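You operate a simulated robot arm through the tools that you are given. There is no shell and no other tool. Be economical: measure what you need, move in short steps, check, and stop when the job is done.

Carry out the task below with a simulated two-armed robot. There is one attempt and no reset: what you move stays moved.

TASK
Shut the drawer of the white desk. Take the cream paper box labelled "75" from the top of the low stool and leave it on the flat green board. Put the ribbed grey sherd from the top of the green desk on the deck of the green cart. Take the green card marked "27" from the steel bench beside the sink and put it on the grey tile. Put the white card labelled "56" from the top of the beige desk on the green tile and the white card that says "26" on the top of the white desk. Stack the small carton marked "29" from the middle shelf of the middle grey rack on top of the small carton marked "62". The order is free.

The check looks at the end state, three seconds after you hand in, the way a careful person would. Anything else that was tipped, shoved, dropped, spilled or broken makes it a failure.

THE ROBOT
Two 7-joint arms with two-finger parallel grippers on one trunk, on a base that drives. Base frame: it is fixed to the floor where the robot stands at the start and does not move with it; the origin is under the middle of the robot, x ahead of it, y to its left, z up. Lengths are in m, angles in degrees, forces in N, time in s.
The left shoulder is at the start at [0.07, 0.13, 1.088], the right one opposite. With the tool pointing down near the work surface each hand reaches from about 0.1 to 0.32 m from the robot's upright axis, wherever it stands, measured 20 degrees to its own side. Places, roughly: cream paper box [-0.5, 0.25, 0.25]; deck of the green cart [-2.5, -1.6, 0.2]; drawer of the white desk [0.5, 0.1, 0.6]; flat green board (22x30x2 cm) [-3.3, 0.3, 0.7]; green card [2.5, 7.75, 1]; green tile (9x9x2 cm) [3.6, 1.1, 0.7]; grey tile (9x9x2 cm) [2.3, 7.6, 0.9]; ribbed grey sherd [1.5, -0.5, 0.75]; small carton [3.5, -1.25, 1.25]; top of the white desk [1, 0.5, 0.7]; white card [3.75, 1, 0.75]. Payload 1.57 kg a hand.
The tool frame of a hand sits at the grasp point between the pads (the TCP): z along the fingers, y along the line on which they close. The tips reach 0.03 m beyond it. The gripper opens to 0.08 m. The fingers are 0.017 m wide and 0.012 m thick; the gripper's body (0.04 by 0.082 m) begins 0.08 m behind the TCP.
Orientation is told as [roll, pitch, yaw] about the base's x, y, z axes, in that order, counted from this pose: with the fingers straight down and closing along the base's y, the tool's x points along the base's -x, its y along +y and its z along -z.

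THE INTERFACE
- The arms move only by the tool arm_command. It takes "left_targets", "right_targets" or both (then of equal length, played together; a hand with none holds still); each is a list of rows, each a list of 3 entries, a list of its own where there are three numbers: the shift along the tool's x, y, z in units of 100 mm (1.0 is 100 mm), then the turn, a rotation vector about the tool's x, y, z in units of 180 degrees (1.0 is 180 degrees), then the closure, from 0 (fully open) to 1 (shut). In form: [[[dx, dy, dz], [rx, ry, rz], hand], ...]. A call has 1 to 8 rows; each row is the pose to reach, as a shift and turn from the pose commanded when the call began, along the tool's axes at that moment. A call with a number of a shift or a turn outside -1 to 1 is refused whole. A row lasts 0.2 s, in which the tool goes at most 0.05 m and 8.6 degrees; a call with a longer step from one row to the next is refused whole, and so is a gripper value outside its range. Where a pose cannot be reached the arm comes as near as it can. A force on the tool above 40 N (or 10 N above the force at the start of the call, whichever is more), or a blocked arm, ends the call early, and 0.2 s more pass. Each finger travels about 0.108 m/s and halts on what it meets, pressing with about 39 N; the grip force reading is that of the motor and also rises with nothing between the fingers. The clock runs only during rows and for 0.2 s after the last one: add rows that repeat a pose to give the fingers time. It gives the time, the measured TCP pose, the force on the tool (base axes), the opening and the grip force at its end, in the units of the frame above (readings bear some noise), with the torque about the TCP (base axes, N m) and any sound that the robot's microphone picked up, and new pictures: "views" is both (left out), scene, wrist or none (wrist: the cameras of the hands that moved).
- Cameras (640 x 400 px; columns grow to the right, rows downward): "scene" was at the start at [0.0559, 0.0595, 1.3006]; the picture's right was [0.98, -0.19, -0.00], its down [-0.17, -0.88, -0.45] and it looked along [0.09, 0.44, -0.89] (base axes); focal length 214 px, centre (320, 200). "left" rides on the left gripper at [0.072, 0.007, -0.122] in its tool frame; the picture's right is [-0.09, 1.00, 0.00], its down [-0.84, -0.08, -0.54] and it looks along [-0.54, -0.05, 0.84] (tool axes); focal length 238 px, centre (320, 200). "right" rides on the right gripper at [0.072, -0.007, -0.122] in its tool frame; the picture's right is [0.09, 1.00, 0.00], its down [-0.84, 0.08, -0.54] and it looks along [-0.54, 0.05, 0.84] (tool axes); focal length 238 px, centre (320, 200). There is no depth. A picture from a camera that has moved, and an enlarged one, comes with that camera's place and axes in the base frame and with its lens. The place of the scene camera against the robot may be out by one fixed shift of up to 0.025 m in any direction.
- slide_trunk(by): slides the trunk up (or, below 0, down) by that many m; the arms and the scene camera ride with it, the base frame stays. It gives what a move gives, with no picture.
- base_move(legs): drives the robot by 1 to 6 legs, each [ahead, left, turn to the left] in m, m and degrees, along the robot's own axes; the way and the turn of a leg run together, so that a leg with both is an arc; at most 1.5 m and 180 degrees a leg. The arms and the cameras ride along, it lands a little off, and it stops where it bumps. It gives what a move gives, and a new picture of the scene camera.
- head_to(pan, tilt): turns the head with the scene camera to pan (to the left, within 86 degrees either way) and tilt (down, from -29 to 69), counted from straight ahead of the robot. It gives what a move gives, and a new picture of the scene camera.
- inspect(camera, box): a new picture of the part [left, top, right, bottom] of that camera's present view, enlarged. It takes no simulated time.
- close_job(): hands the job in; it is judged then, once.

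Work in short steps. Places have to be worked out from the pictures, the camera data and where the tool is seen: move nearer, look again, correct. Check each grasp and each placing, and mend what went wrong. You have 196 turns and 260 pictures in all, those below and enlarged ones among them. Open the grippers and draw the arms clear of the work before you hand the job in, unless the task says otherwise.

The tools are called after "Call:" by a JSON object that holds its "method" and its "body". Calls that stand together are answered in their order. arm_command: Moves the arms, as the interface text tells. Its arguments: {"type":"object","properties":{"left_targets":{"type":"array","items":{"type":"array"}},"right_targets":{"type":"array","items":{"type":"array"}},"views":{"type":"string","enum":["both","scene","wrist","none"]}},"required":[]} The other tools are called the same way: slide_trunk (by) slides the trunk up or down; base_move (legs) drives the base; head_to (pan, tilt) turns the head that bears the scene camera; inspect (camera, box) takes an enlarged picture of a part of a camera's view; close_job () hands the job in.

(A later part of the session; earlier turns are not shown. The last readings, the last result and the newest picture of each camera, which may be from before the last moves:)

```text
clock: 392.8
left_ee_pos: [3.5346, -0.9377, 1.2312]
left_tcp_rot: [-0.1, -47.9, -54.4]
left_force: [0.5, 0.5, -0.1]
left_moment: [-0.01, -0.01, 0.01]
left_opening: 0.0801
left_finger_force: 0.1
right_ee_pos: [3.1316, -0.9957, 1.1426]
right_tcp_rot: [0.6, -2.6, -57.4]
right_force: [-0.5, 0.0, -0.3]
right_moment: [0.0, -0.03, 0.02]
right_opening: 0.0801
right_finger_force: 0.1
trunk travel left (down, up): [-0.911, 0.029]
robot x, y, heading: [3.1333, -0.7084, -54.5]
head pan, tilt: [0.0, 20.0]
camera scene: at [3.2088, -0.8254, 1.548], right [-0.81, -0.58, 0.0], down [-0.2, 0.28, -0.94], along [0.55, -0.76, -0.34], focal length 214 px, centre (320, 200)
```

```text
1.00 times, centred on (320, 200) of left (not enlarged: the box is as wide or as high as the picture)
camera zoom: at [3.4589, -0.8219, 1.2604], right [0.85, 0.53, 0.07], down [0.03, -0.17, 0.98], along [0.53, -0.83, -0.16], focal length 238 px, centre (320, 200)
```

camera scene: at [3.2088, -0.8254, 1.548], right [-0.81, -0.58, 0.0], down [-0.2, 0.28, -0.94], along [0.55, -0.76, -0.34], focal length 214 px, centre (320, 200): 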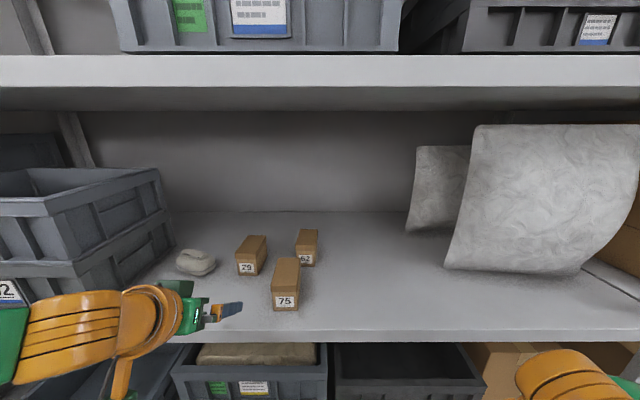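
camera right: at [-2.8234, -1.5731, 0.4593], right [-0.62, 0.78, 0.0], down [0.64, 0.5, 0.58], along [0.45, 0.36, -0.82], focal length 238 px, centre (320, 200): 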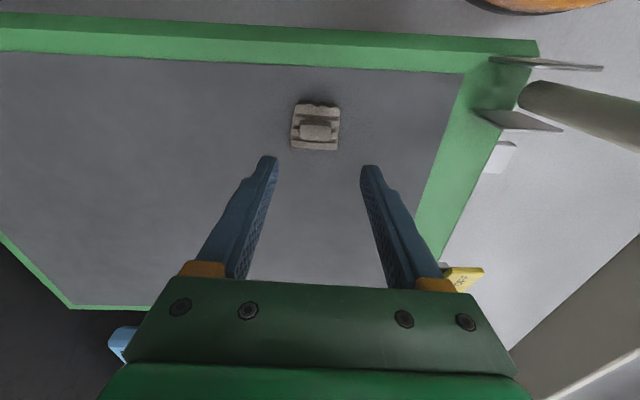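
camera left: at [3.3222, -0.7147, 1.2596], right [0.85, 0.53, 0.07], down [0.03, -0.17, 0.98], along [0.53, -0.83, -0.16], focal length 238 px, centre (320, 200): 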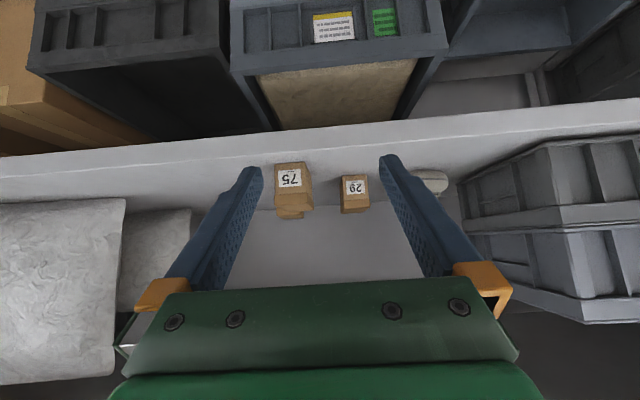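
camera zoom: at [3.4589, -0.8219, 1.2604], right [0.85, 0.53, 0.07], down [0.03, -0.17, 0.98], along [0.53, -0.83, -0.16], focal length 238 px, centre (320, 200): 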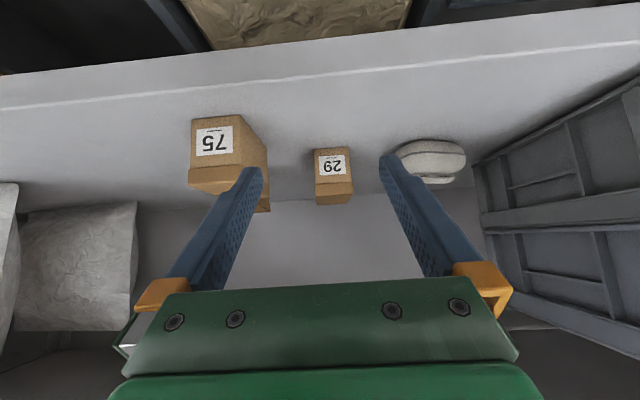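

29's front face is 0.136 ahead of the TCP, 0.8 cm left; width ≈4.4 cm, top z≈1.204. Lower 4 cm, shift left 0.8 cm, and drive in 0.12.

Call:
{"method": "arm_command", "body": {"left_targets": [[[0.15, 0.04, 0.13], [0, 0, 0], 0], [[0.296, 0.08, 0.269], [0, 0, 0], 0], [[0.296, 0.08, 0.269], [0, 0, 0], 0]], "views": "none"}}

Call:
{"method": "base_move", "body": {"legs": [[0.11, 0, 0]]}}

Call:
{"method": "inspect", "body": {"camera": "left", "box": [0, 0, 640, 400]}}

```text
clock: 393.6
left_ee_pos: [3.5452, -0.9352, 1.1881]
left_tcp_rot: [-0.2, -47.8, -54.4]
left_force: [0.6, 0.2, 0.1]
left_moment: [-0.03, -0.02, 0.03]
left_opening: 0.0798
left_finger_force: 0.1
right_ee_pos: [3.1349, -0.999, 1.1421]
right_tcp_rot: [0.5, -2.4, -57.4]
right_force: [0.4, 0.4, -0.5]
right_moment: [-0.02, -0.02, 0.01]
right_opening: 0.0803
right_finger_force: 0.1
trunk travel left (down, up): [-0.911, 0.029]
robot x, y, heading: [3.1356, -0.7076, -54.2]
head pan, tilt: [0.0, 20.0]
```

```text
clock: 394.8
left_ee_pos: [3.6068, -1.0209, 1.1911]
left_tcp_rot: [-0.3, -48.1, -54.4]
left_force: [-0.4, 0.1, -0.9]
left_moment: [-0.02, -0.03, -0.08]
left_opening: 0.08
left_finger_force: 0.0
right_ee_pos: [3.1965, -1.0839, 1.142]
right_tcp_rot: [0.5, -2.7, -57.3]
right_force: [0.0, 0.1, -0.3]
right_moment: [-0.04, -0.02, 0.01]
right_opening: 0.0801
right_finger_force: 0.2
trunk travel left (down, up): [-0.911, 0.029]
robot x, y, heading: [3.2006, -0.8009, -54.4]
head pan, tilt: [0.0, 20.0]
camera scene: at [3.2732, -0.9129, 1.5482], right [-0.81, -0.58, 0.0], down [-0.2, 0.27, -0.94], along [0.55, -0.76, -0.34], focal length 214 px, centre (320, 200)
```

scene: 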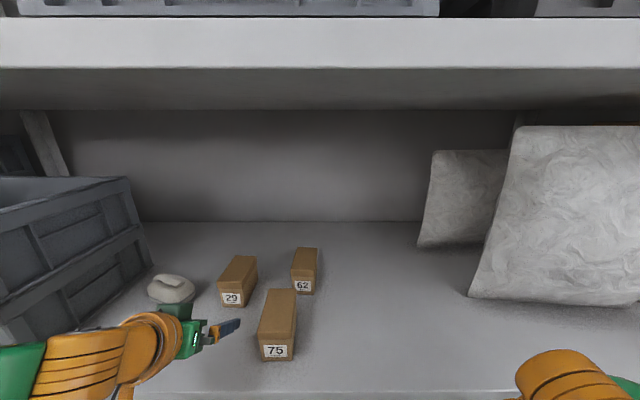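

```text
1.00 times, centred on (320, 200) of left (not enlarged: the box is as wide or as high as the picture)
camera zoom: at [3.5306, -0.9044, 1.2209], right [0.85, 0.53, 0.07], down [0.03, -0.17, 0.98], along [0.53, -0.83, -0.16], focal length 238 px, centre (320, 200)
```

zoom: 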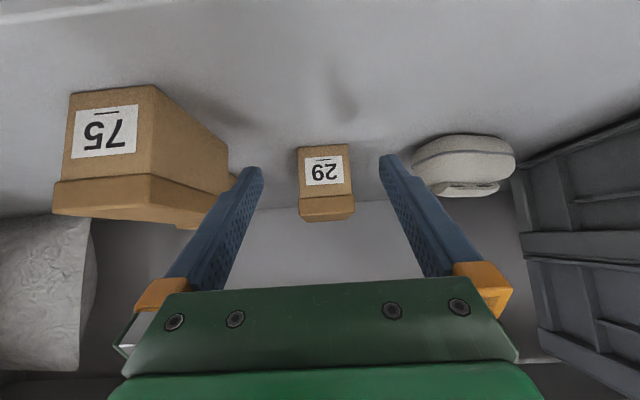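

Aligned. Advance 6 cm with the arm and close on carton 29.

Call:
{"method": "arm_command", "body": {"left_targets": [[[-0.13, 0.02, 0.15], [0, 0, 0], 0], [[-0.27, 0.02, 0.3], [0, 0, 0], 0], [[-0.4, 0.02, 0.445], [0, 0, 0], 0], [[-0.4, 0.02, 0.445], [0, 0, 0], 0.4], [[-0.4, 0.02, 0.445], [0, 0, 0], 0.8], [[-0.4, 0.02, 0.445], [0, 0, 0], 1], [[-0.4, 0.02, 0.445], [0, 0, 0], 1]], "views": "wrist"}}

```text
clock: 396.4
left_ee_pos: [3.6458, -1.0743, 1.189]
left_tcp_rot: [-0.2, -47.9, -54.3]
left_force: [-1.4, 0.5, -0.1]
left_moment: [-0.01, -0.01, -0.04]
left_opening: 0.0
left_finger_force: 21.5
right_ee_pos: [3.1995, -1.0885, 1.1422]
right_tcp_rot: [0.4, -2.5, -57.4]
right_force: [1.0, -0.9, 0.7]
right_moment: [0.03, 0.0, -0.02]
right_opening: 0.0801
right_finger_force: 0.1
trunk travel left (down, up): [-0.911, 0.029]
robot x, y, heading: [3.1984, -0.8033, -54.5]
head pan, tilt: [0.0, 20.0]
camera left: at [3.5701, -0.9579, 1.2186], right [0.85, 0.53, 0.07], down [0.03, -0.17, 0.98], along [0.53, -0.83, -0.17], focal length 238 px, centre (320, 200)
```

left: 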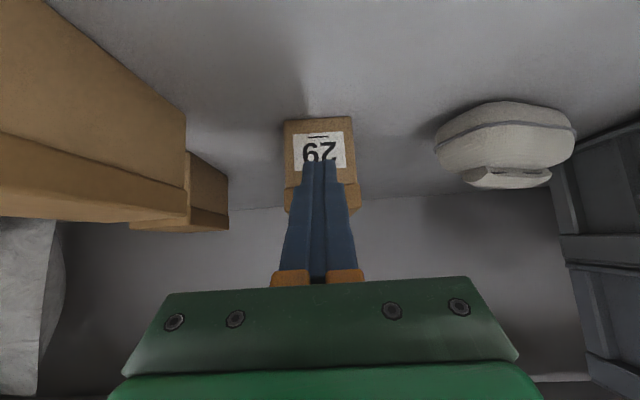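

It closed short of the carton: shelf is actually at ≈1.126 and the carton front ≈3.3 cm ahead of the TCP. Reopen, then advance 7 cm and 2 cm lower, and close.

Call:
{"method": "arm_command", "body": {"left_targets": [[[0, 0, 0], [0, 0, 0], 0.5], [[0, 0, 0], [0, 0, 0], 0], [[0, 0, 0], [0, 0, 0], 0], [[0, 0, 0], [0, 0, 0], 0], [[-0.05, -0.02, 0.3], [0, 0, 0], 0], [[-0.19, -0.02, 0.48], [0, 0, 0], 0], [[-0.322, -0.02, 0.653], [0, 0, 0], 0], [[-0.322, -0.02, 0.653], [0, 0, 0], 0]], "views": "wrist"}}

```text
clock: 398.2
left_ee_pos: [3.6857, -1.1307, 1.1711]
left_tcp_rot: [-0.2, -47.7, -54.5]
left_force: [0.2, 0.1, 0.2]
left_moment: [0.02, 0.03, 0.02]
left_opening: 0.0801
left_finger_force: 0.0
right_ee_pos: [3.1993, -1.086, 1.1413]
right_tcp_rot: [0.5, -2.4, -57.4]
right_force: [0.9, 0.6, 0.5]
right_moment: [0.02, 0.04, 0.02]
right_opening: 0.0802
right_finger_force: 0.1
trunk travel left (down, up): [-0.911, 0.029]
robot x, y, heading: [3.201, -0.8019, -54.3]
head pan, tilt: [0.0, 20.0]
camera left: at [3.6095, -1.0142, 1.1998], right [0.85, 0.53, 0.07], down [0.03, -0.17, 0.98], along [0.53, -0.83, -0.16], focal length 238 px, centre (320, 200)
```

left: 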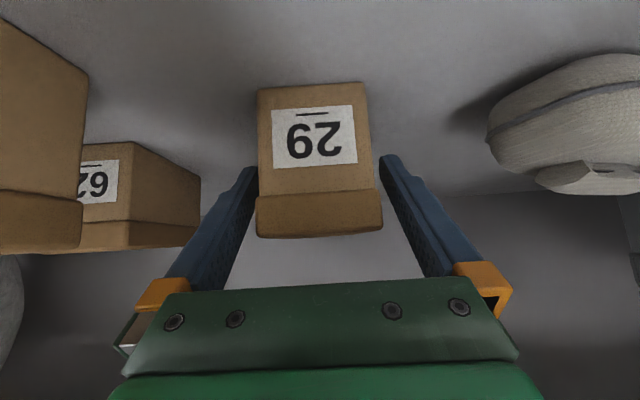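

Fingers straddle the carton. Advance another 1 cm and close.

Call:
{"method": "arm_command", "body": {"left_targets": [[[-0.067, 0, 0.074], [0, 0, 0], 0], [[-0.067, 0, 0.074], [0, 0, 0], 0.4], [[-0.067, 0, 0.074], [0, 0, 0], 0.8], [[-0.067, 0, 0.074], [0, 0, 0], 1], [[-0.067, 0, 0.074], [0, 0, 0], 1]], "views": "wrist"}}

```text
clock: 399.4
left_ee_pos: [3.691, -1.1407, 1.1703]
left_tcp_rot: [-0.2, -47.8, -54.4]
left_force: [0.6, -1.7, 2.8]
left_moment: [-0.06, 0.02, 0.0]
left_opening: 0.0559
left_finger_force: 38.9
right_ee_pos: [3.1992, -1.0885, 1.1406]
right_tcp_rot: [0.5, -2.5, -57.3]
right_force: [-0.5, 0.2, 0.5]
right_moment: [0.0, -0.01, 0.0]
right_opening: 0.08
right_finger_force: 0.0
trunk travel left (down, up): [-0.911, 0.029]
robot x, y, heading: [3.2023, -0.7999, -54.3]
head pan, tilt: [0.0, 20.0]
camera left: at [3.615, -1.0235, 1.1998], right [0.85, 0.53, 0.07], down [0.03, -0.17, 0.98], along [0.53, -0.83, -0.16], focal length 238 px, centre (320, 200)
```

left: 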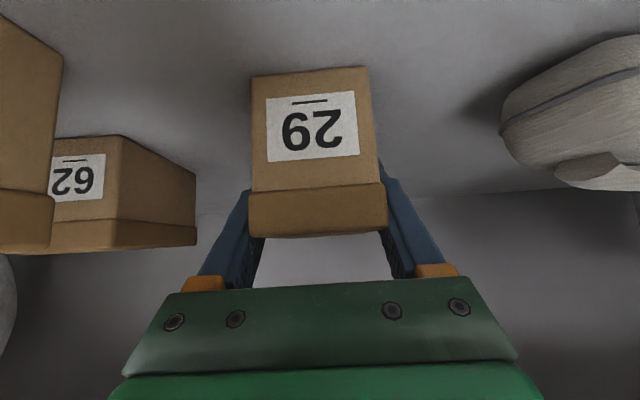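

Gripped 29 (5.6 cm wide). 62's front centre is ≈16.6 cm right and 4.3 cm farther. Lift 10 cm.

Call:
{"method": "arm_command", "body": {"left_targets": [[[-0.2, 0, -0.18], [0, 0, 0], 1], [[-0.4, 0, -0.36], [0, 0, 0], 1], [[-0.6, 0, -0.54], [0, 0, 0], 1], [[-0.741, 0, -0.672], [0, 0, 0], 1], [[-0.741, 0, -0.672], [0, 0, 0], 1]], "views": "both"}}

```text
clock: 400.6
left_ee_pos: [3.6918, -1.1373, 1.2691]
left_tcp_rot: [-0.2, -47.7, -54.4]
left_force: [-0.2, 0.0, -2.7]
left_moment: [0.0, -0.01, -0.03]
left_opening: 0.0557
left_finger_force: 39.1
right_ee_pos: [3.1996, -1.0875, 1.1421]
right_tcp_rot: [0.5, -2.4, -57.4]
right_force: [0.4, -0.4, 0.0]
right_moment: [-0.02, 0.02, -0.01]
right_opening: 0.0799
right_finger_force: 0.0
trunk travel left (down, up): [-0.911, 0.029]
robot x, y, heading: [3.1985, -0.8009, -54.3]
head pan, tilt: [0.0, 20.0]
camera scene: at [3.2782, -0.9192, 1.5474], right [-0.81, -0.58, 0.0], down [-0.2, 0.28, -0.94], along [0.55, -0.76, -0.34], focal length 214 px, centre (320, 200)
camera left: at [3.6157, -1.0233, 1.299], right [0.85, 0.53, 0.07], down [0.03, -0.18, 0.98], along [0.53, -0.83, -0.17], focal length 238 px, centre (320, 200)
```

scene: 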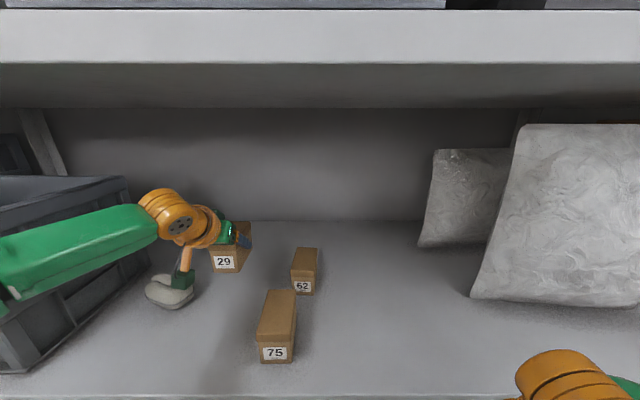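
left: 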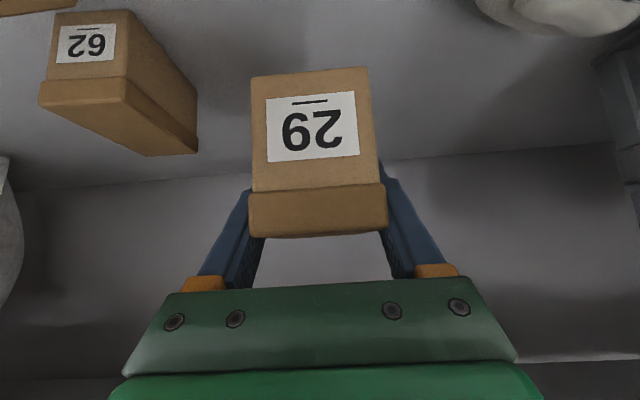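

Shift needed: right 16.2 cm, forward 4 cm. Do it with the base and re-check.

Call:
{"method": "base_move", "body": {"legs": [[0.0, -0.16, 0], [0.03, 0, 0]]}}

Call:
{"method": "inspect", "body": {"camera": "left", "box": [0, 0, 640, 400]}}

```text
clock: 402.4
left_ee_pos: [3.5731, -1.2538, 1.2715]
left_tcp_rot: [-0.2, -48.1, -54.4]
left_force: [-0.8, 0.9, -1.4]
left_moment: [-0.01, -0.02, 0.02]
left_opening: 0.056
left_finger_force: 39.1
right_ee_pos: [3.0815, -1.2032, 1.1431]
right_tcp_rot: [0.5, -2.7, -57.5]
right_force: [0.0, 0.0, -0.5]
right_moment: [-0.05, -0.06, -0.02]
right_opening: 0.0801
right_finger_force: 0.0
trunk travel left (down, up): [-0.911, 0.029]
robot x, y, heading: [3.0842, -0.9177, -53.9]
head pan, tilt: [0.0, 20.0]
camera scene: at [3.159, -1.0319, 1.5482], right [-0.81, -0.58, 0.0], down [-0.2, 0.27, -0.94], along [0.55, -0.76, -0.34], focal length 214 px, centre (320, 200)
```

scene: 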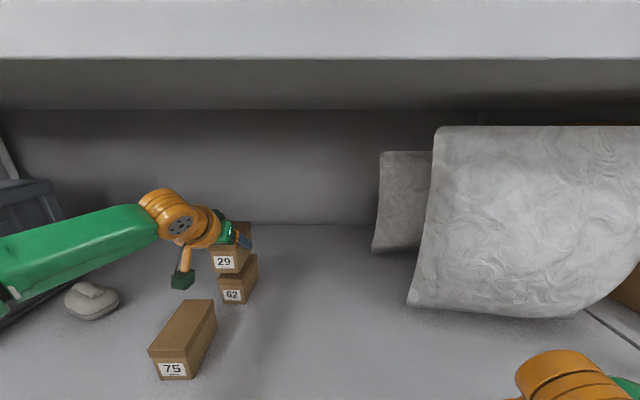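

```text
1.00 times, centred on (320, 200) of left (not enlarged: the box is as wide or as high as the picture)
camera zoom: at [3.4973, -1.137, 1.3014], right [0.85, 0.53, 0.07], down [0.03, -0.17, 0.98], along [0.53, -0.83, -0.16], focal length 238 px, centre (320, 200)
```

zoom: 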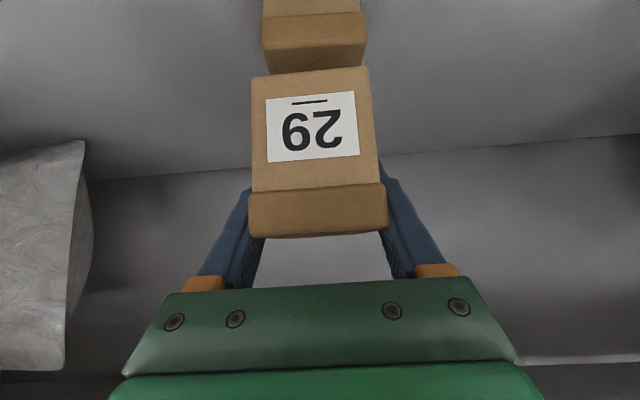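

29 is above 62, ~1.1 cm short. Forward 1.1 cm, then lower gently until contact.

Call:
{"method": "arm_command", "body": {"left_targets": [[[-0.074, 0.02, 0.082], [0, 0, 0], 1], [[-0.015, 0.02, 0.136], [0, 0, 0], 1], [[0.03, 0.02, 0.176], [0, 0, 0], 1], [[0.06, 0.02, 0.203], [0, 0, 0], 1], [[0.082, 0.02, 0.223], [0, 0, 0], 1], [[0.104, 0.02, 0.243], [0, 0, 0], 1], [[0.126, 0.02, 0.263], [0, 0, 0], 1], [[0.148, 0.02, 0.283], [0, 0, 0], 1]], "views": "wrist"}}

```text
clock: 404.2
left_ee_pos: [3.584, -1.2645, 1.244]
left_tcp_rot: [-0.4, -48.5, -54.3]
left_force: [7.8, -1.7, 34.7]
left_moment: [1.02, 0.02, -0.12]
left_opening: 0.0549
left_finger_force: 39.5
right_ee_pos: [3.085, -1.2046, 1.1428]
right_tcp_rot: [0.5, -2.5, -57.4]
right_force: [0.1, -0.8, 0.2]
right_moment: [-0.04, 0.01, 0.0]
right_opening: 0.0801
right_finger_force: 0.0
trunk travel left (down, up): [-0.911, 0.029]
robot x, y, heading: [3.0839, -0.9164, -54.5]
head pan, tilt: [0.0, 20.0]
camera left: at [3.5079, -1.1475, 1.2726], right [0.85, 0.53, 0.06], down [0.03, -0.17, 0.99], along [0.53, -0.83, -0.15], focal length 238 px, centre (320, 200)
```

left: 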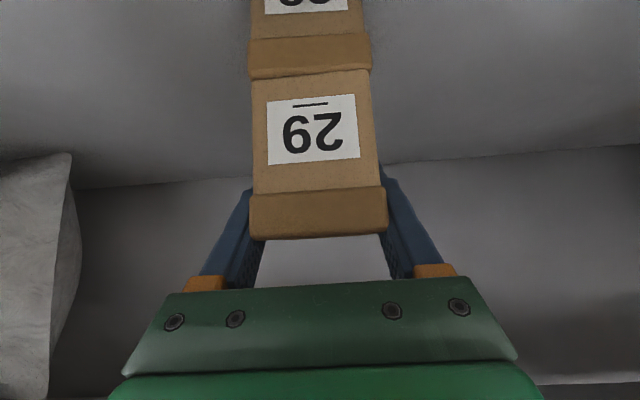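

29 sits flush on 62. Relieve, open, and withdraw along the tool axis.

Call:
{"method": "arm_command", "body": {"left_targets": [[[-0.015, 0, -0.013], [0, 0, 0], 0.9], [[-0.015, 0, -0.013], [0, 0, 0], 0.5], [[-0.015, 0, -0.013], [0, 0, 0], 0.1], [[-0.015, 0, -0.013], [0, 0, 0], 0], [[0, 0, -0.25], [0, 0, 0], 0], [[0, 0, -0.6], [0, 0, 0], 0], [[0, 0, -1.0], [0, 0, 0], 0]], "views": "both"}}

```text
clock: 405.8
left_ee_pos: [3.541, -1.205, 1.3085]
left_tcp_rot: [-0.2, -47.9, -54.7]
left_force: [-0.2, -0.2, -0.1]
left_moment: [-0.01, -0.03, -0.01]
left_opening: 0.0798
left_finger_force: 0.0
right_ee_pos: [3.0841, -1.206, 1.1424]
right_tcp_rot: [0.5, -2.5, -57.3]
right_force: [0.7, 0.3, 0.2]
right_moment: [-0.02, -0.02, 0.03]
right_opening: 0.08
right_finger_force: 0.1
trunk travel left (down, up): [-0.911, 0.029]
robot x, y, heading: [3.0875, -0.9194, -54.3]
head pan, tilt: [0.0, 20.0]
camera scene: at [3.1621, -1.0354, 1.5477], right [-0.81, -0.58, 0.0], down [-0.2, 0.28, -0.94], along [0.55, -0.76, -0.34], focal length 214 px, centre (320, 200)
camera left: at [3.4653, -1.0886, 1.338], right [0.85, 0.53, 0.07], down [0.03, -0.17, 0.98], along [0.53, -0.83, -0.16], focal length 238 px, centre (320, 200)
```

scene: 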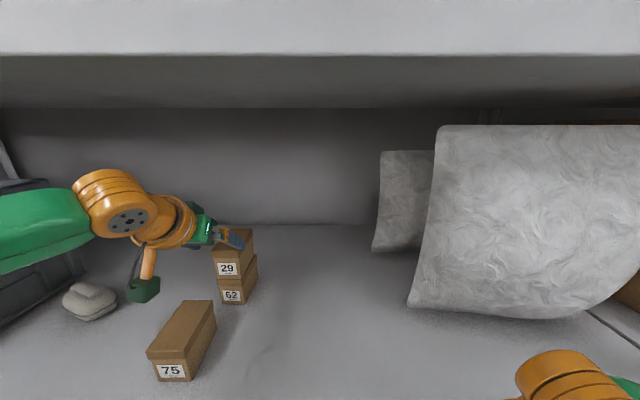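
left: 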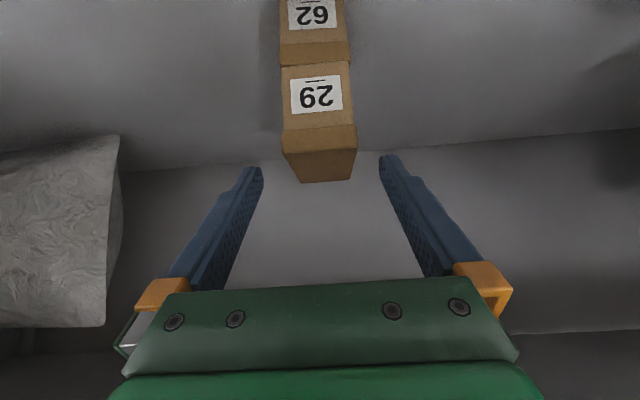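

Stack done. Withdraw from the rack, restore the left hand to tool-down, lower the trunk, and head along the aisle toward the far end.

Call:
{"method": "base_move", "body": {"legs": [[-0.5, 0, 0]]}}

Call:
{"method": "arm_command", "body": {"left_targets": [[[0.1, 0, -0.15], [0, 0.045, 0], 0], [[0.2, 0, -0.3], [0, 0.09, 0], 0], [[0.3, 0, -0.45], [0, 0.135, 0], 0], [[0.4, 0, -0.6], [0, 0.18, 0], 0], [[0.5, 0, -0.7], [0, 0.225, 0], 0], [[0.6, 0, -0.7], [0, 0.26, 0], 0], [[0.7, 0, -0.7], [0, 0.26, 0], 0]], "views": "none"}}

Call:
{"method": "slide_trunk", "body": {"by": -0.3}}

Call:
{"method": "base_move", "body": {"legs": [[0, 0, 90], [1.2, 0.08, 0], [1.0, 0, 0]]}}

Call:
{"method": "head_to", "body": {"pan": 25, "tilt": 20}}

```text
clock: 408.8
left_ee_pos: [3.2426, -0.7883, 1.3068]
left_tcp_rot: [-0.2, -47.6, -54.2]
left_force: [0.2, 0.2, 1.1]
left_moment: [0.02, -0.03, 0.03]
left_opening: 0.08
left_finger_force: 0.1
right_ee_pos: [2.7857, -0.7865, 1.1412]
right_tcp_rot: [0.5, -2.2, -57.3]
right_force: [-0.4, -0.9, -0.4]
right_moment: [0.01, 0.01, -0.02]
right_opening: 0.08
right_finger_force: 0.1
trunk travel left (down, up): [-0.911, 0.029]
robot x, y, heading: [2.781, -0.4998, -54.2]
head pan, tilt: [0.0, 20.0]
camera scene: at [2.8632, -0.6189, 1.5472], right [-0.81, -0.58, 0.0], down [-0.2, 0.28, -0.94], along [0.55, -0.76, -0.34], focal length 214 px, centre (320, 200)
```

scene: 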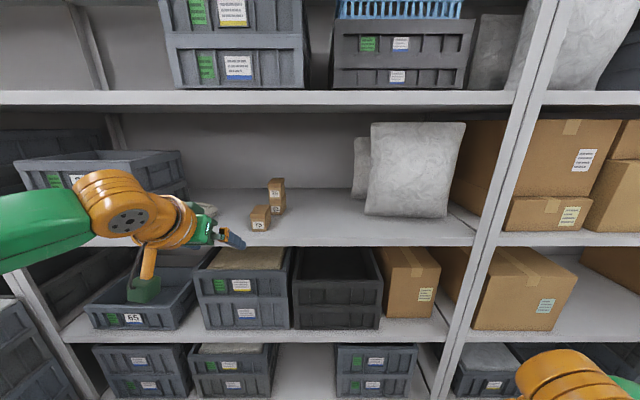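

```text
clock: 410.4
left_ee_pos: [3.1793, -0.6874, 1.2867]
left_tcp_rot: [-0.2, -1.0, -54.6]
left_force: [0.2, -0.2, 0.1]
left_moment: [-0.01, -0.01, 0.01]
left_opening: 0.0797
left_finger_force: 0.2
left hand out of reach, approached as far as the arm can: row 4, 5, 6, 7
right_ee_pos: [2.7838, -0.7875, 1.1408]
right_tcp_rot: [0.5, -2.4, -57.2]
right_force: [-0.3, 1.0, -0.3]
right_moment: [-0.01, -0.01, 0.01]
right_opening: 0.0799
right_finger_force: 0.1
trunk travel left (down, up): [-0.911, 0.029]
robot x, y, heading: [2.7834, -0.4976, -54.3]
head pan, tilt: [0.0, 20.0]
```

```text
clock: 413.4
left_ee_pos: [3.1791, -0.6865, 0.9883]
left_tcp_rot: [-0.2, -1.0, -54.5]
left_force: [-0.1, -0.1, -0.4]
left_moment: [0.01, 0.01, -0.01]
left_opening: 0.0802
left_finger_force: 0.0
right_ee_pos: [2.7843, -0.7854, 0.8414]
right_tcp_rot: [0.4, -2.4, -57.4]
right_force: [0.2, 1.1, 0.5]
right_moment: [0.0, 0.02, -0.01]
right_opening: 0.08
right_finger_force: 0.0
trunk travel left (down, up): [-0.611, 0.329]
robot x, y, heading: [2.7853, -0.4998, -54.3]
head pan, tilt: [0.0, 20.0]
```

```text
clock: 428.1
left_ee_pos: [4.6411, 1.2973, 0.9884]
left_tcp_rot: [-0.2, -1.1, 37.9]
left_force: [1.5, 0.0, 1.0]
left_moment: [-0.01, 0.0, 0.01]
left_opening: 0.08
left_finger_force: 0.0
right_ee_pos: [4.7578, 0.9074, 0.8415]
right_tcp_rot: [0.5, -2.4, 35.0]
right_force: [0.8, 0.0, 0.0]
right_moment: [0.01, 0.0, -0.01]
right_opening: 0.0801
right_finger_force: 0.0
trunk travel left (down, up): [-0.611, 0.329]
robot x, y, heading: [4.4674, 0.8939, 38.2]
head pan, tilt: [0.0, 20.0]
camera scene: at [4.5755, 0.9819, 1.2475], right [0.62, -0.79, 0.0], down [-0.27, -0.21, -0.94], along [0.74, 0.58, -0.34], focal length 214 px, centre (320, 200)
```

scene: 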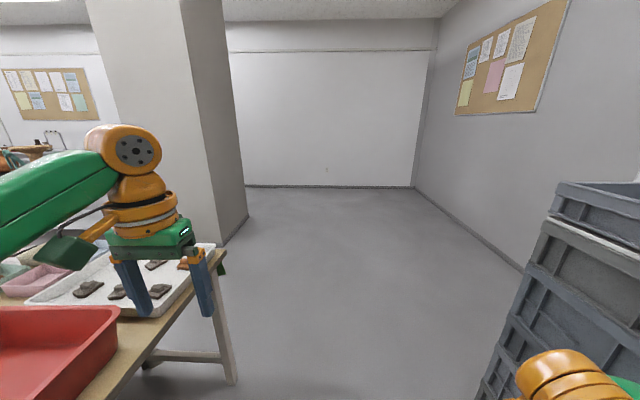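

```text
clock: 429.0
left_ee_pos: [4.6414, 1.2982, 0.9888]
left_tcp_rot: [-0.3, -1.1, 37.8]
left_force: [0.6, 0.4, 0.3]
left_moment: [-0.02, 0.0, 0.01]
left_opening: 0.0799
left_finger_force: 0.0
right_ee_pos: [4.7574, 0.9072, 0.8404]
right_tcp_rot: [0.5, -2.4, 35.0]
right_force: [-0.5, 0.7, 0.3]
right_moment: [-0.01, 0.01, 0.01]
right_opening: 0.0801
right_finger_force: 0.0
trunk travel left (down, up): [-0.611, 0.329]
robot x, y, heading: [4.4713, 0.8945, 38.2]
head pan, tilt: [25.0, 20.0]
camera scene: at [4.5446, 1.0075, 1.2475], right [0.89, -0.45, 0.0], down [-0.15, -0.3, -0.94], along [0.43, 0.84, -0.34], focal length 214 px, centre (320, 200)
```

scene: 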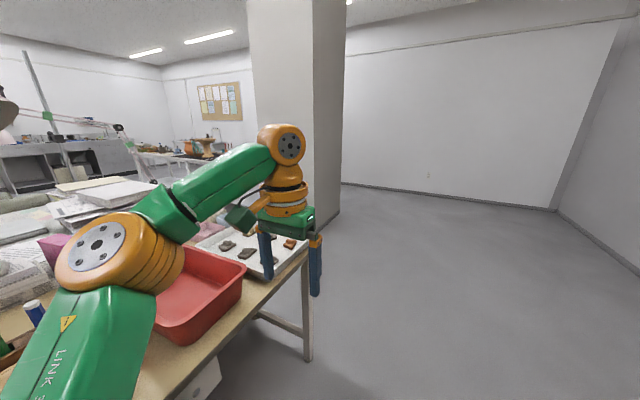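

Passage between the desk end (A≈5.0) and the pillar (A≈6.25). Drive to A≈5.6, turn to face +B and look.

Call:
{"method": "base_move", "body": {"legs": [[0, 0, -2], [1.45, -0.05, 0], [0, 0, 90]]}}

Call:
{"method": "slide_trunk", "body": {"by": 0.2}}

Call:
{"method": "head_to", "body": {"pan": 0, "tilt": 15}}

```text
clock: 440.4
left_ee_pos: [5.2572, 1.9074, 0.9872]
left_tcp_rot: [-0.3, -1.0, 126.6]
left_force: [-0.5, 0.3, 0.3]
left_moment: [0.02, 0.01, 0.02]
left_opening: 0.0802
left_finger_force: 0.0
right_ee_pos: [5.6491, 2.0155, 0.8411]
right_tcp_rot: [0.6, -2.4, 123.8]
right_force: [0.2, 0.0, 0.0]
right_moment: [0.0, 0.01, 0.0]
right_opening: 0.0801
right_finger_force: 0.0
trunk travel left (down, up): [-0.611, 0.329]
robot x, y, heading: [5.6556, 1.726, 127.1]
head pan, tilt: [25.0, 20.0]
camera scene: at [5.5366, 1.8085, 1.2475], right [0.47, 0.88, 0.0], down [0.3, -0.16, -0.94], along [-0.83, 0.44, -0.34], focal length 214 px, centre (320, 200)
```

scene: 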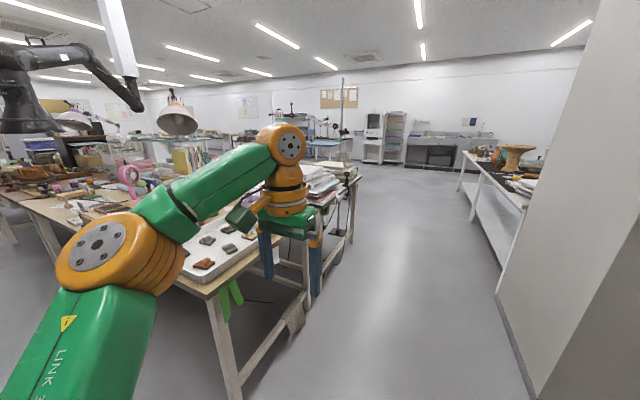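

```text
clock: 442.5
left_ee_pos: [5.2569, 1.9063, 1.1878]
left_tcp_rot: [-0.2, -0.9, 126.7]
left_force: [0.6, -0.9, -1.2]
left_moment: [0.02, -0.01, -0.03]
left_opening: 0.08
left_finger_force: 0.1
right_ee_pos: [5.6505, 2.0149, 1.0419]
right_tcp_rot: [0.5, -2.4, 123.8]
right_force: [1.0, 0.2, -0.4]
right_moment: [0.0, 0.01, 0.0]
right_opening: 0.0799
right_finger_force: 0.1
trunk travel left (down, up): [-0.811, 0.129]
robot x, y, heading: [5.6543, 1.7267, 126.8]
head pan, tilt: [25.0, 20.0]
```

```text
clock: 443.4
left_ee_pos: [5.2566, 1.9073, 1.189]
left_tcp_rot: [-0.2, -1.1, 126.6]
left_force: [0.3, 0.1, 0.4]
left_moment: [-0.01, -0.02, 0.01]
left_opening: 0.0801
left_finger_force: 0.0
right_ee_pos: [5.6499, 2.0146, 1.0415]
right_tcp_rot: [0.6, -2.4, 123.8]
right_force: [-0.5, -0.3, -1.1]
right_moment: [0.01, 0.01, 0.01]
right_opening: 0.0801
right_finger_force: 0.1
trunk travel left (down, up): [-0.811, 0.129]
robot x, y, heading: [5.6577, 1.7312, 126.9]
head pan, tilt: [0.0, 15.0]
camera scene: at [5.5625, 1.8392, 1.4556], right [0.8, 0.6, 0.0], down [0.16, -0.21, -0.97], along [-0.58, 0.77, -0.26], focal length 214 px, centre (320, 200)
```

scene: 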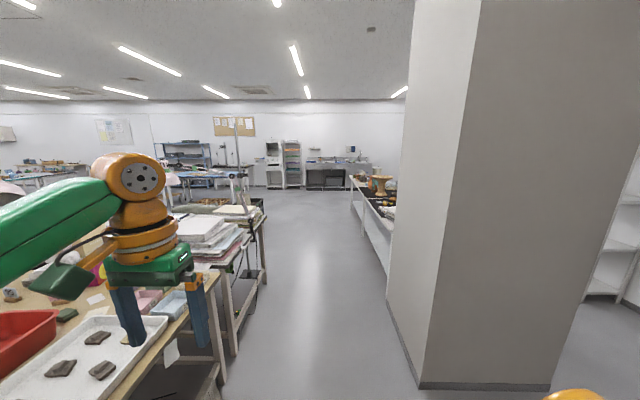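

Lane ahead is clear to the steel sink bench. Drive forward 4.3 m and look.

Call:
{"method": "base_move", "body": {"legs": [[0, 0, -1], [1.45, 0, 0], [1.45, 0, 0], [1.4, 0, 0]]}}

Call:
{"method": "head_to", "body": {"pan": -15, "tilt": 20}}

```text
clock: 464.7
left_ee_pos: [2.8057, 5.5388, 1.1891]
left_tcp_rot: [-0.2, -1.1, 123.2]
left_force: [-0.4, -0.3, 0.0]
left_moment: [-0.01, -0.05, 0.05]
left_opening: 0.0803
left_finger_force: 0.1
right_ee_pos: [3.2043, 5.6221, 1.0419]
right_tcp_rot: [0.4, -2.4, 120.3]
right_force: [-1.2, -0.1, 0.4]
right_moment: [-0.04, -0.04, 0.03]
right_opening: 0.0802
right_finger_force: 0.0
trunk travel left (down, up): [-0.811, 0.129]
robot x, y, heading: [3.1922, 5.3325, 123.3]
head pan, tilt: [0.0, 15.0]
camera scene: at [3.1067, 5.4511, 1.4557], right [0.84, 0.55, 0.0], down [0.14, -0.22, -0.97], along [-0.53, 0.81, -0.26], focal length 214 px, centre (320, 200)
```

scene: 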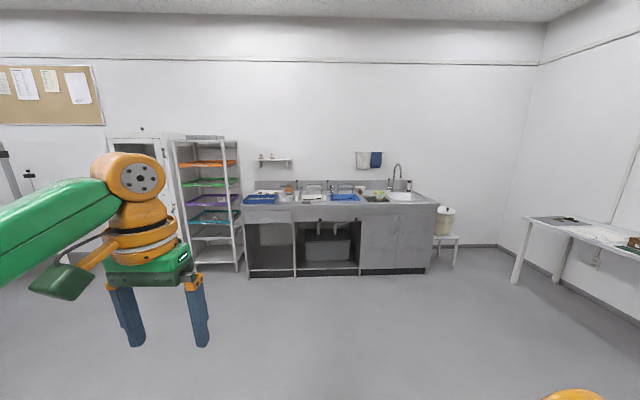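

```text
clock: 465.4
left_ee_pos: [2.805, 5.5388, 1.1861]
left_tcp_rot: [-0.2, -0.9, 123.1]
left_force: [0.2, -0.2, -1.1]
left_moment: [-0.03, 0.02, 0.02]
left_opening: 0.0801
left_finger_force: 0.1
right_ee_pos: [3.2046, 5.6208, 1.0415]
right_tcp_rot: [0.5, -2.5, 120.2]
right_force: [0.0, 0.6, -0.8]
right_moment: [-0.03, 0.0, -0.02]
right_opening: 0.0801
right_finger_force: 0.1
trunk travel left (down, up): [-0.811, 0.129]
robot x, y, heading: [3.1913, 5.3371, 123.4]
head pan, tilt: [-15.0, 20.0]
camera scene: at [3.1283, 5.462, 1.4475], right [0.95, 0.32, 0.0], down [0.11, -0.32, -0.94], along [-0.3, 0.89, -0.34], focal length 214 px, centre (320, 200)
```

scene: 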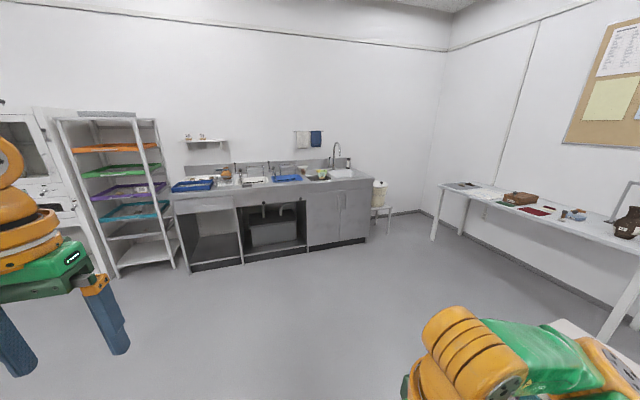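

Drive up to the bench's right part, near the sink, and look down at it.

Call:
{"method": "base_move", "body": {"legs": [[0, 0, 2.7], [1.2, -0.7, 0], [0.35, 0, 0]]}}

Call:
{"method": "head_to", "body": {"pan": 0, "tilt": 35}}

Call:
{"method": "inspect", "body": {"camera": "scene", "box": [180, 80, 460, 255]}}

```text
clock: 474.7
left_ee_pos: [2.4392, 7.1943, 1.1881]
left_tcp_rot: [-0.3, -1.1, 125.8]
left_force: [0.0, -0.3, 0.2]
left_moment: [0.01, 0.02, 0.0]
left_opening: 0.08
left_finger_force: 0.0
right_ee_pos: [2.8333, 7.2971, 1.0425]
right_tcp_rot: [0.5, -2.5, 123.1]
right_force: [0.2, 0.6, 1.6]
right_moment: [-0.01, 0.0, 0.02]
right_opening: 0.08
right_finger_force: 0.2
trunk travel left (down, up): [-0.811, 0.129]
robot x, y, heading: [2.8359, 7.0101, 126.2]
head pan, tilt: [-15.0, 20.0]
camera scene: at [2.7663, 7.1335, 1.4477], right [0.93, 0.36, 0.0], down [0.12, -0.32, -0.94], along [-0.34, 0.88, -0.34], focal length 214 px, centre (320, 200)
```

scene: 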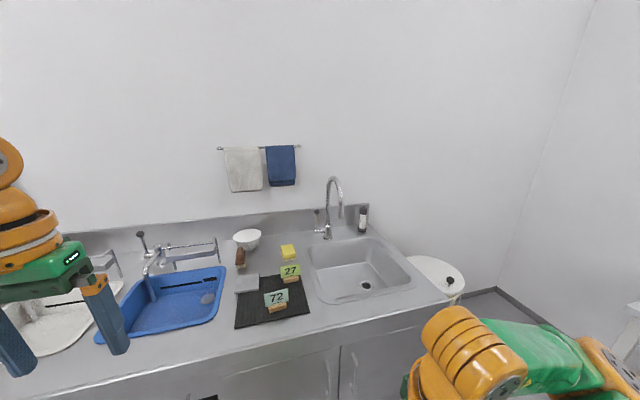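

```text
clock: 475.5
left_ee_pos: [2.4384, 7.1957, 1.1869]
left_tcp_rot: [-0.2, -1.0, 126.0]
left_force: [0.2, 1.2, 0.1]
left_moment: [0.01, -0.01, 0.01]
left_opening: 0.0802
left_finger_force: 0.0
right_ee_pos: [2.8327, 7.2976, 1.0419]
right_tcp_rot: [0.5, -2.4, 123.1]
right_force: [-1.3, -0.7, 0.5]
right_moment: [0.02, -0.03, -0.01]
right_opening: 0.0802
right_finger_force: 0.0
trunk travel left (down, up): [-0.811, 0.129]
robot x, y, heading: [2.8309, 7.0075, 126.4]
head pan, tilt: [0.0, 35.0]
camera scene: at [2.7464, 7.12, 1.4236], right [0.81, 0.59, 0.0], down [0.34, -0.46, -0.82], along [-0.48, 0.66, -0.57], focal length 214 px, centre (320, 200)
```

scene: 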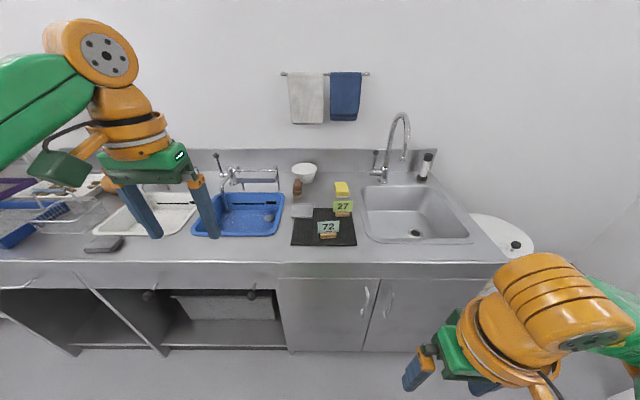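

```text
2.29 times, centred on (320, 168) of scene
camera zoom: at [2.7464, 7.12, 1.4236], right [0.81, 0.59, 0.0], down [0.34, -0.46, -0.82], along [-0.48, 0.66, -0.57], focal length 490 px, centre (320, 274)
```

zoom: 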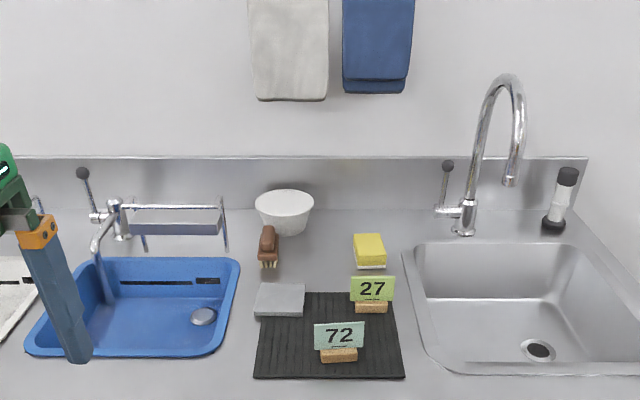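

27's block ≈(2.447,7.673), grey tile ≈(2.311,7.605), bench edge ~0.51 ahead (closed cabinet below). Use the shoulder-leading stance as with 56: turn right 45°, move in partly, rotate left hand to yaw 36.

Call:
{"method": "base_move", "body": {"legs": [[0, 0, -45], [0.2, 0.08, 0]]}}

Call:
{"method": "arm_command", "body": {"left_targets": [[[0, 0, 0.2], [0, 0, 0.045], 0], [[0, 0, 0.4], [0, 0, 0.09], 0], [[0, 0, 0.6], [0, 0, 0.135], 0], [[0, 0, 0.7], [0, 0, 0.18], 0], [[0, 0, 0.8], [0, 0, 0.225], 0], [[0, 0, 0.8], [0, 0, 0.25], 0], [[0, 0, 0.8], [0, 0, 0.25], 0]], "views": "wrist"}}

```text
clock: 479.2
left_ee_pos: [2.6425, 7.6341, 1.1883]
left_tcp_rot: [-0.1, -1.3, 80.3]
left_force: [-0.7, -1.2, -0.4]
left_moment: [0.04, -0.02, 0.01]
left_opening: 0.0801
left_finger_force: 0.1
right_ee_pos: [2.9939, 7.4243, 1.0423]
right_tcp_rot: [0.5, -2.6, 77.6]
right_force: [-0.7, -0.2, -0.6]
right_moment: [0.04, -0.01, 0.03]
right_opening: 0.08
right_finger_force: 0.1
trunk travel left (down, up): [-0.811, 0.129]
robot x, y, heading: [2.7888, 7.2248, 80.7]
head pan, tilt: [0.0, 35.0]
camera scene: at [2.8051, 7.3542, 1.424], right [0.99, -0.16, 0.0], down [-0.09, -0.56, -0.82], along [0.13, 0.81, -0.57], focal length 214 px, centre (320, 200)
```

scene: 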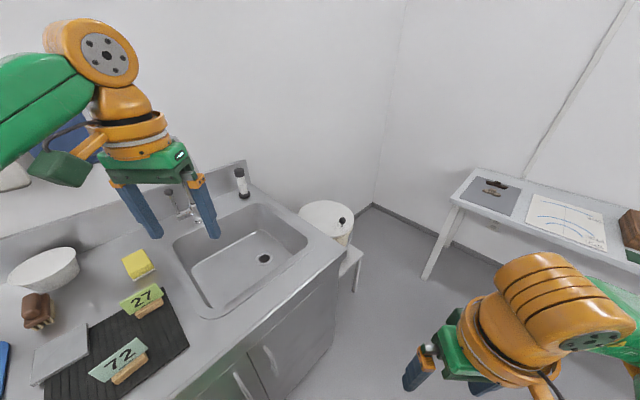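

```text
clock: 480.8
left_ee_pos: [2.6437, 7.6371, 1.1073]
left_tcp_rot: [0.7, -1.0, 35.2]
left_force: [0.4, -0.7, -0.1]
left_moment: [-0.02, -0.01, 0.02]
left_opening: 0.08
left_finger_force: 0.0
right_ee_pos: [2.9921, 7.4263, 1.0416]
right_tcp_rot: [0.4, -2.3, 77.3]
right_force: [-0.3, 0.2, -0.1]
right_moment: [-0.01, -0.03, -0.03]
right_opening: 0.0803
right_finger_force: 0.0
trunk travel left (down, up): [-0.811, 0.129]
robot x, y, heading: [2.7884, 7.2217, 80.8]
head pan, tilt: [0.0, 35.0]
camera left: at [2.5797, 7.5987, 1.2298], right [-0.5, 0.87, 0.01], down [0.72, 0.41, 0.55], along [0.47, 0.29, -0.83], focal length 238 px, centre (320, 200)
```

left: 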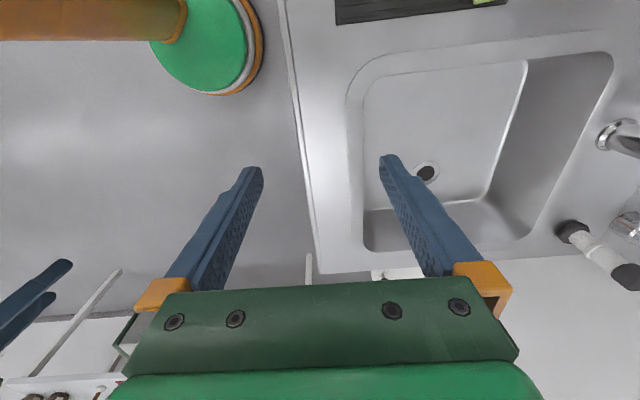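

Hand ended over the sink; card 27 is ~13 cm behind it. Base 0.11 toward the bench, then hand back 13.8 cm, left 3.3 cm.

Call:
{"method": "base_move", "body": {"legs": [[0.078, 0.078, 0]]}}

Call:
{"method": "arm_command", "body": {"left_targets": [[[0.35, 0.08, 0], [0, 0, 0], 0], [[0.7, 0.2, 0], [0, 0, 0], 0], [[1.0, 0.33, 0], [0, 0, 0], 0], [[1.0, 0.33, 0], [0, 0, 0], 0]], "views": "wrist"}}

```text
clock: 482.0
left_ee_pos: [2.5819, 7.7229, 1.1095]
left_tcp_rot: [0.9, -0.9, 35.2]
left_force: [0.3, -0.4, -0.2]
left_moment: [-0.01, 0.03, -0.02]
left_opening: 0.08
left_finger_force: 0.1
right_ee_pos: [2.9312, 7.5129, 1.0417]
right_tcp_rot: [0.6, -2.5, 77.5]
right_force: [-0.1, -0.6, 0.0]
right_moment: [0.02, 0.04, 0.02]
right_opening: 0.0799
right_finger_force: 0.2
trunk travel left (down, up): [-0.811, 0.129]
robot x, y, heading: [2.7239, 7.3099, 80.7]
head pan, tilt: [0.0, 35.0]
camera scene: at [2.7431, 7.4429, 1.4239], right [0.99, -0.16, 0.0], down [-0.1, -0.56, -0.82], along [0.13, 0.81, -0.57], focal length 214 px, centre (320, 200)
```

scene: 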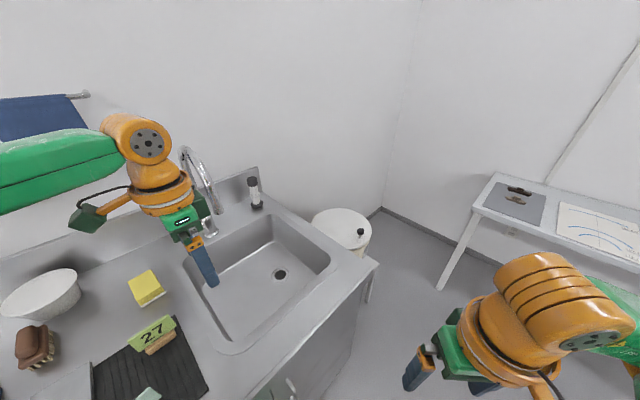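

```text
clock: 483.0
left_ee_pos: [2.4798, 7.6956, 1.1068]
left_tcp_rot: [0.5, -0.8, 35.3]
left_force: [-0.4, 0.0, -0.1]
left_moment: [0.0, -0.01, 0.06]
left_opening: 0.08
left_finger_force: 0.1
right_ee_pos: [2.9296, 7.5152, 1.0419]
right_tcp_rot: [0.5, -2.5, 77.6]
right_force: [0.0, 0.2, -0.2]
right_moment: [0.0, 0.02, 0.01]
right_opening: 0.0798
right_finger_force: 0.1
trunk travel left (down, up): [-0.811, 0.129]
robot x, y, heading: [2.7228, 7.3147, 80.6]
head pan, tilt: [0.0, 35.0]
camera left: at [2.4159, 7.6563, 1.2289], right [-0.5, 0.87, 0.01], down [0.72, 0.41, 0.55], along [0.47, 0.29, -0.83], focal length 238 px, centre (320, 200)
```

left: 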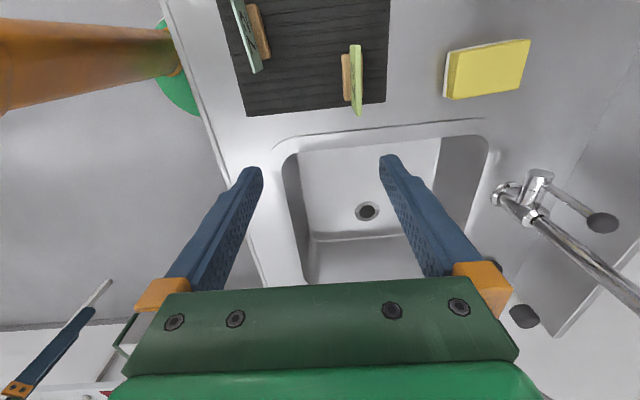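

Block 27 at ≈(2.429,7.709). Nudge the base 4 cm toward the bench, move hand back 3.3 cm and descend 10 cm.

Call:
{"method": "base_move", "body": {"legs": [[0.028, 0.028, 0]]}}

Call:
{"method": "arm_command", "body": {"left_targets": [[[0.2, 0, 0.2], [0, 0, 0], 0], [[0.33, 0, 0.5], [0, 0, 0], 0], [[0.33, 0, 0.9], [0, 0, 0], 0], [[0.33, 0, 0.9], [0, 0, 0], 0]], "views": "wrist"}}

```text
clock: 483.9
left_ee_pos: [2.4621, 7.7226, 1.11]
left_tcp_rot: [1.0, -0.9, 35.3]
left_force: [0.1, -0.5, 0.0]
left_moment: [0.07, 0.03, -0.01]
left_opening: 0.0802
left_finger_force: 0.0
right_ee_pos: [2.9096, 7.5424, 1.0421]
right_tcp_rot: [0.7, -2.7, 77.5]
right_force: [0.4, -1.1, 0.1]
right_moment: [0.06, 0.04, 0.02]
right_opening: 0.08
right_finger_force: 0.1
trunk travel left (down, up): [-0.811, 0.129]
robot x, y, heading: [2.6995, 7.3441, 80.5]
head pan, tilt: [0.0, 35.0]
camera scene: at [2.7226, 7.4716, 1.4242], right [0.99, -0.16, 0.0], down [-0.1, -0.56, -0.82], along [0.13, 0.81, -0.57], focal length 214 px, centre (320, 200)
```

scene: 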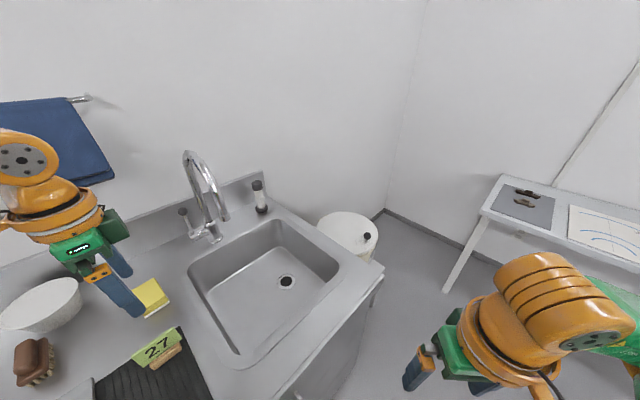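

```text
clock: 484.9
left_ee_pos: [2.4314, 7.7102, 1.0155]
left_tcp_rot: [0.6, -0.8, 35.3]
left_force: [0.5, -0.4, -0.3]
left_moment: [0.0, -0.02, 0.02]
left_opening: 0.08
left_finger_force: 0.1
right_ee_pos: [2.906, 7.5468, 1.0409]
right_tcp_rot: [0.5, -2.4, 77.5]
right_force: [-0.1, -1.1, -0.6]
right_moment: [0.02, -0.01, 0.01]
right_opening: 0.08
right_finger_force: 0.1
trunk travel left (down, up): [-0.811, 0.129]
robot x, y, heading: [2.7041, 7.3447, 80.6]
head pan, tilt: [0.0, 35.0]
camera left: at [2.3667, 7.6719, 1.1372], right [-0.5, 0.87, 0.01], down [0.72, 0.41, 0.55], along [0.47, 0.29, -0.83], focal length 238 px, centre (320, 200)
```

left: 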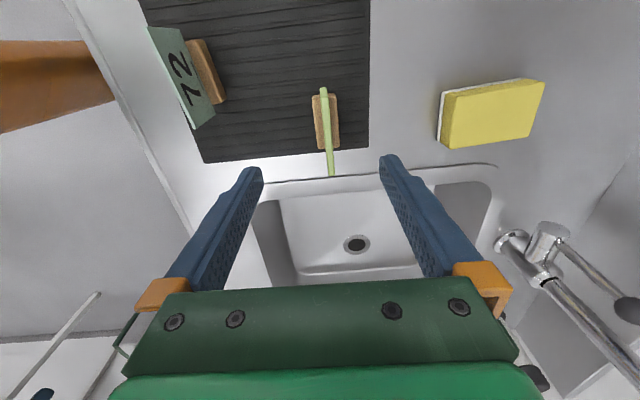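

Bench appears lower (~0.85). Shift left 1 cm and descend 8 cm, then look.

Call:
{"method": "arm_command", "body": {"left_targets": [[[0, 0.1, 0.2], [0, 0, 0], 0], [[0, 0.1, 0.5], [0, 0, 0], 0], [[0, 0.1, 0.8], [0, 0, 0], 0], [[0, 0.1, 0.8], [0, 0, 0], 0]], "views": "wrist"}}

```text
clock: 485.9
left_ee_pos: [2.4268, 7.7192, 0.9357]
left_tcp_rot: [0.6, -0.9, 35.2]
left_force: [0.0, 0.0, -0.5]
left_moment: [-0.02, 0.05, 0.01]
left_opening: 0.0801
left_finger_force: 0.1
right_ee_pos: [2.9065, 7.5469, 1.041]
right_tcp_rot: [0.5, -2.4, 77.5]
right_force: [-0.5, -0.4, 1.5]
right_moment: [0.01, -0.02, 0.0]
right_opening: 0.0798
right_finger_force: 0.1
trunk travel left (down, up): [-0.811, 0.129]
robot x, y, heading: [2.7043, 7.3463, 80.5]
head pan, tilt: [0.0, 35.0]
camera left: at [2.3633, 7.6801, 1.0572], right [-0.5, 0.87, 0.01], down [0.72, 0.41, 0.55], along [0.47, 0.29, -0.83], focal length 238 px, centre (320, 200)
```

left: 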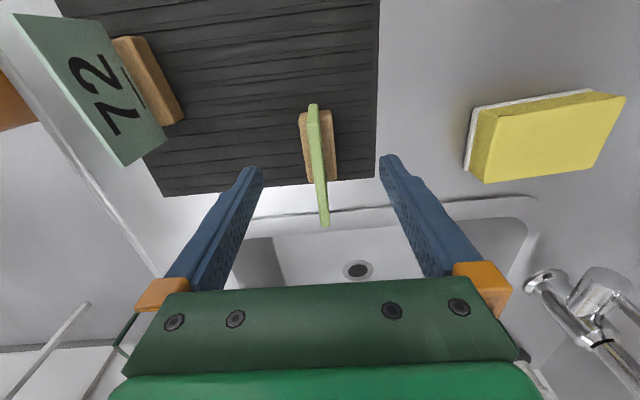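

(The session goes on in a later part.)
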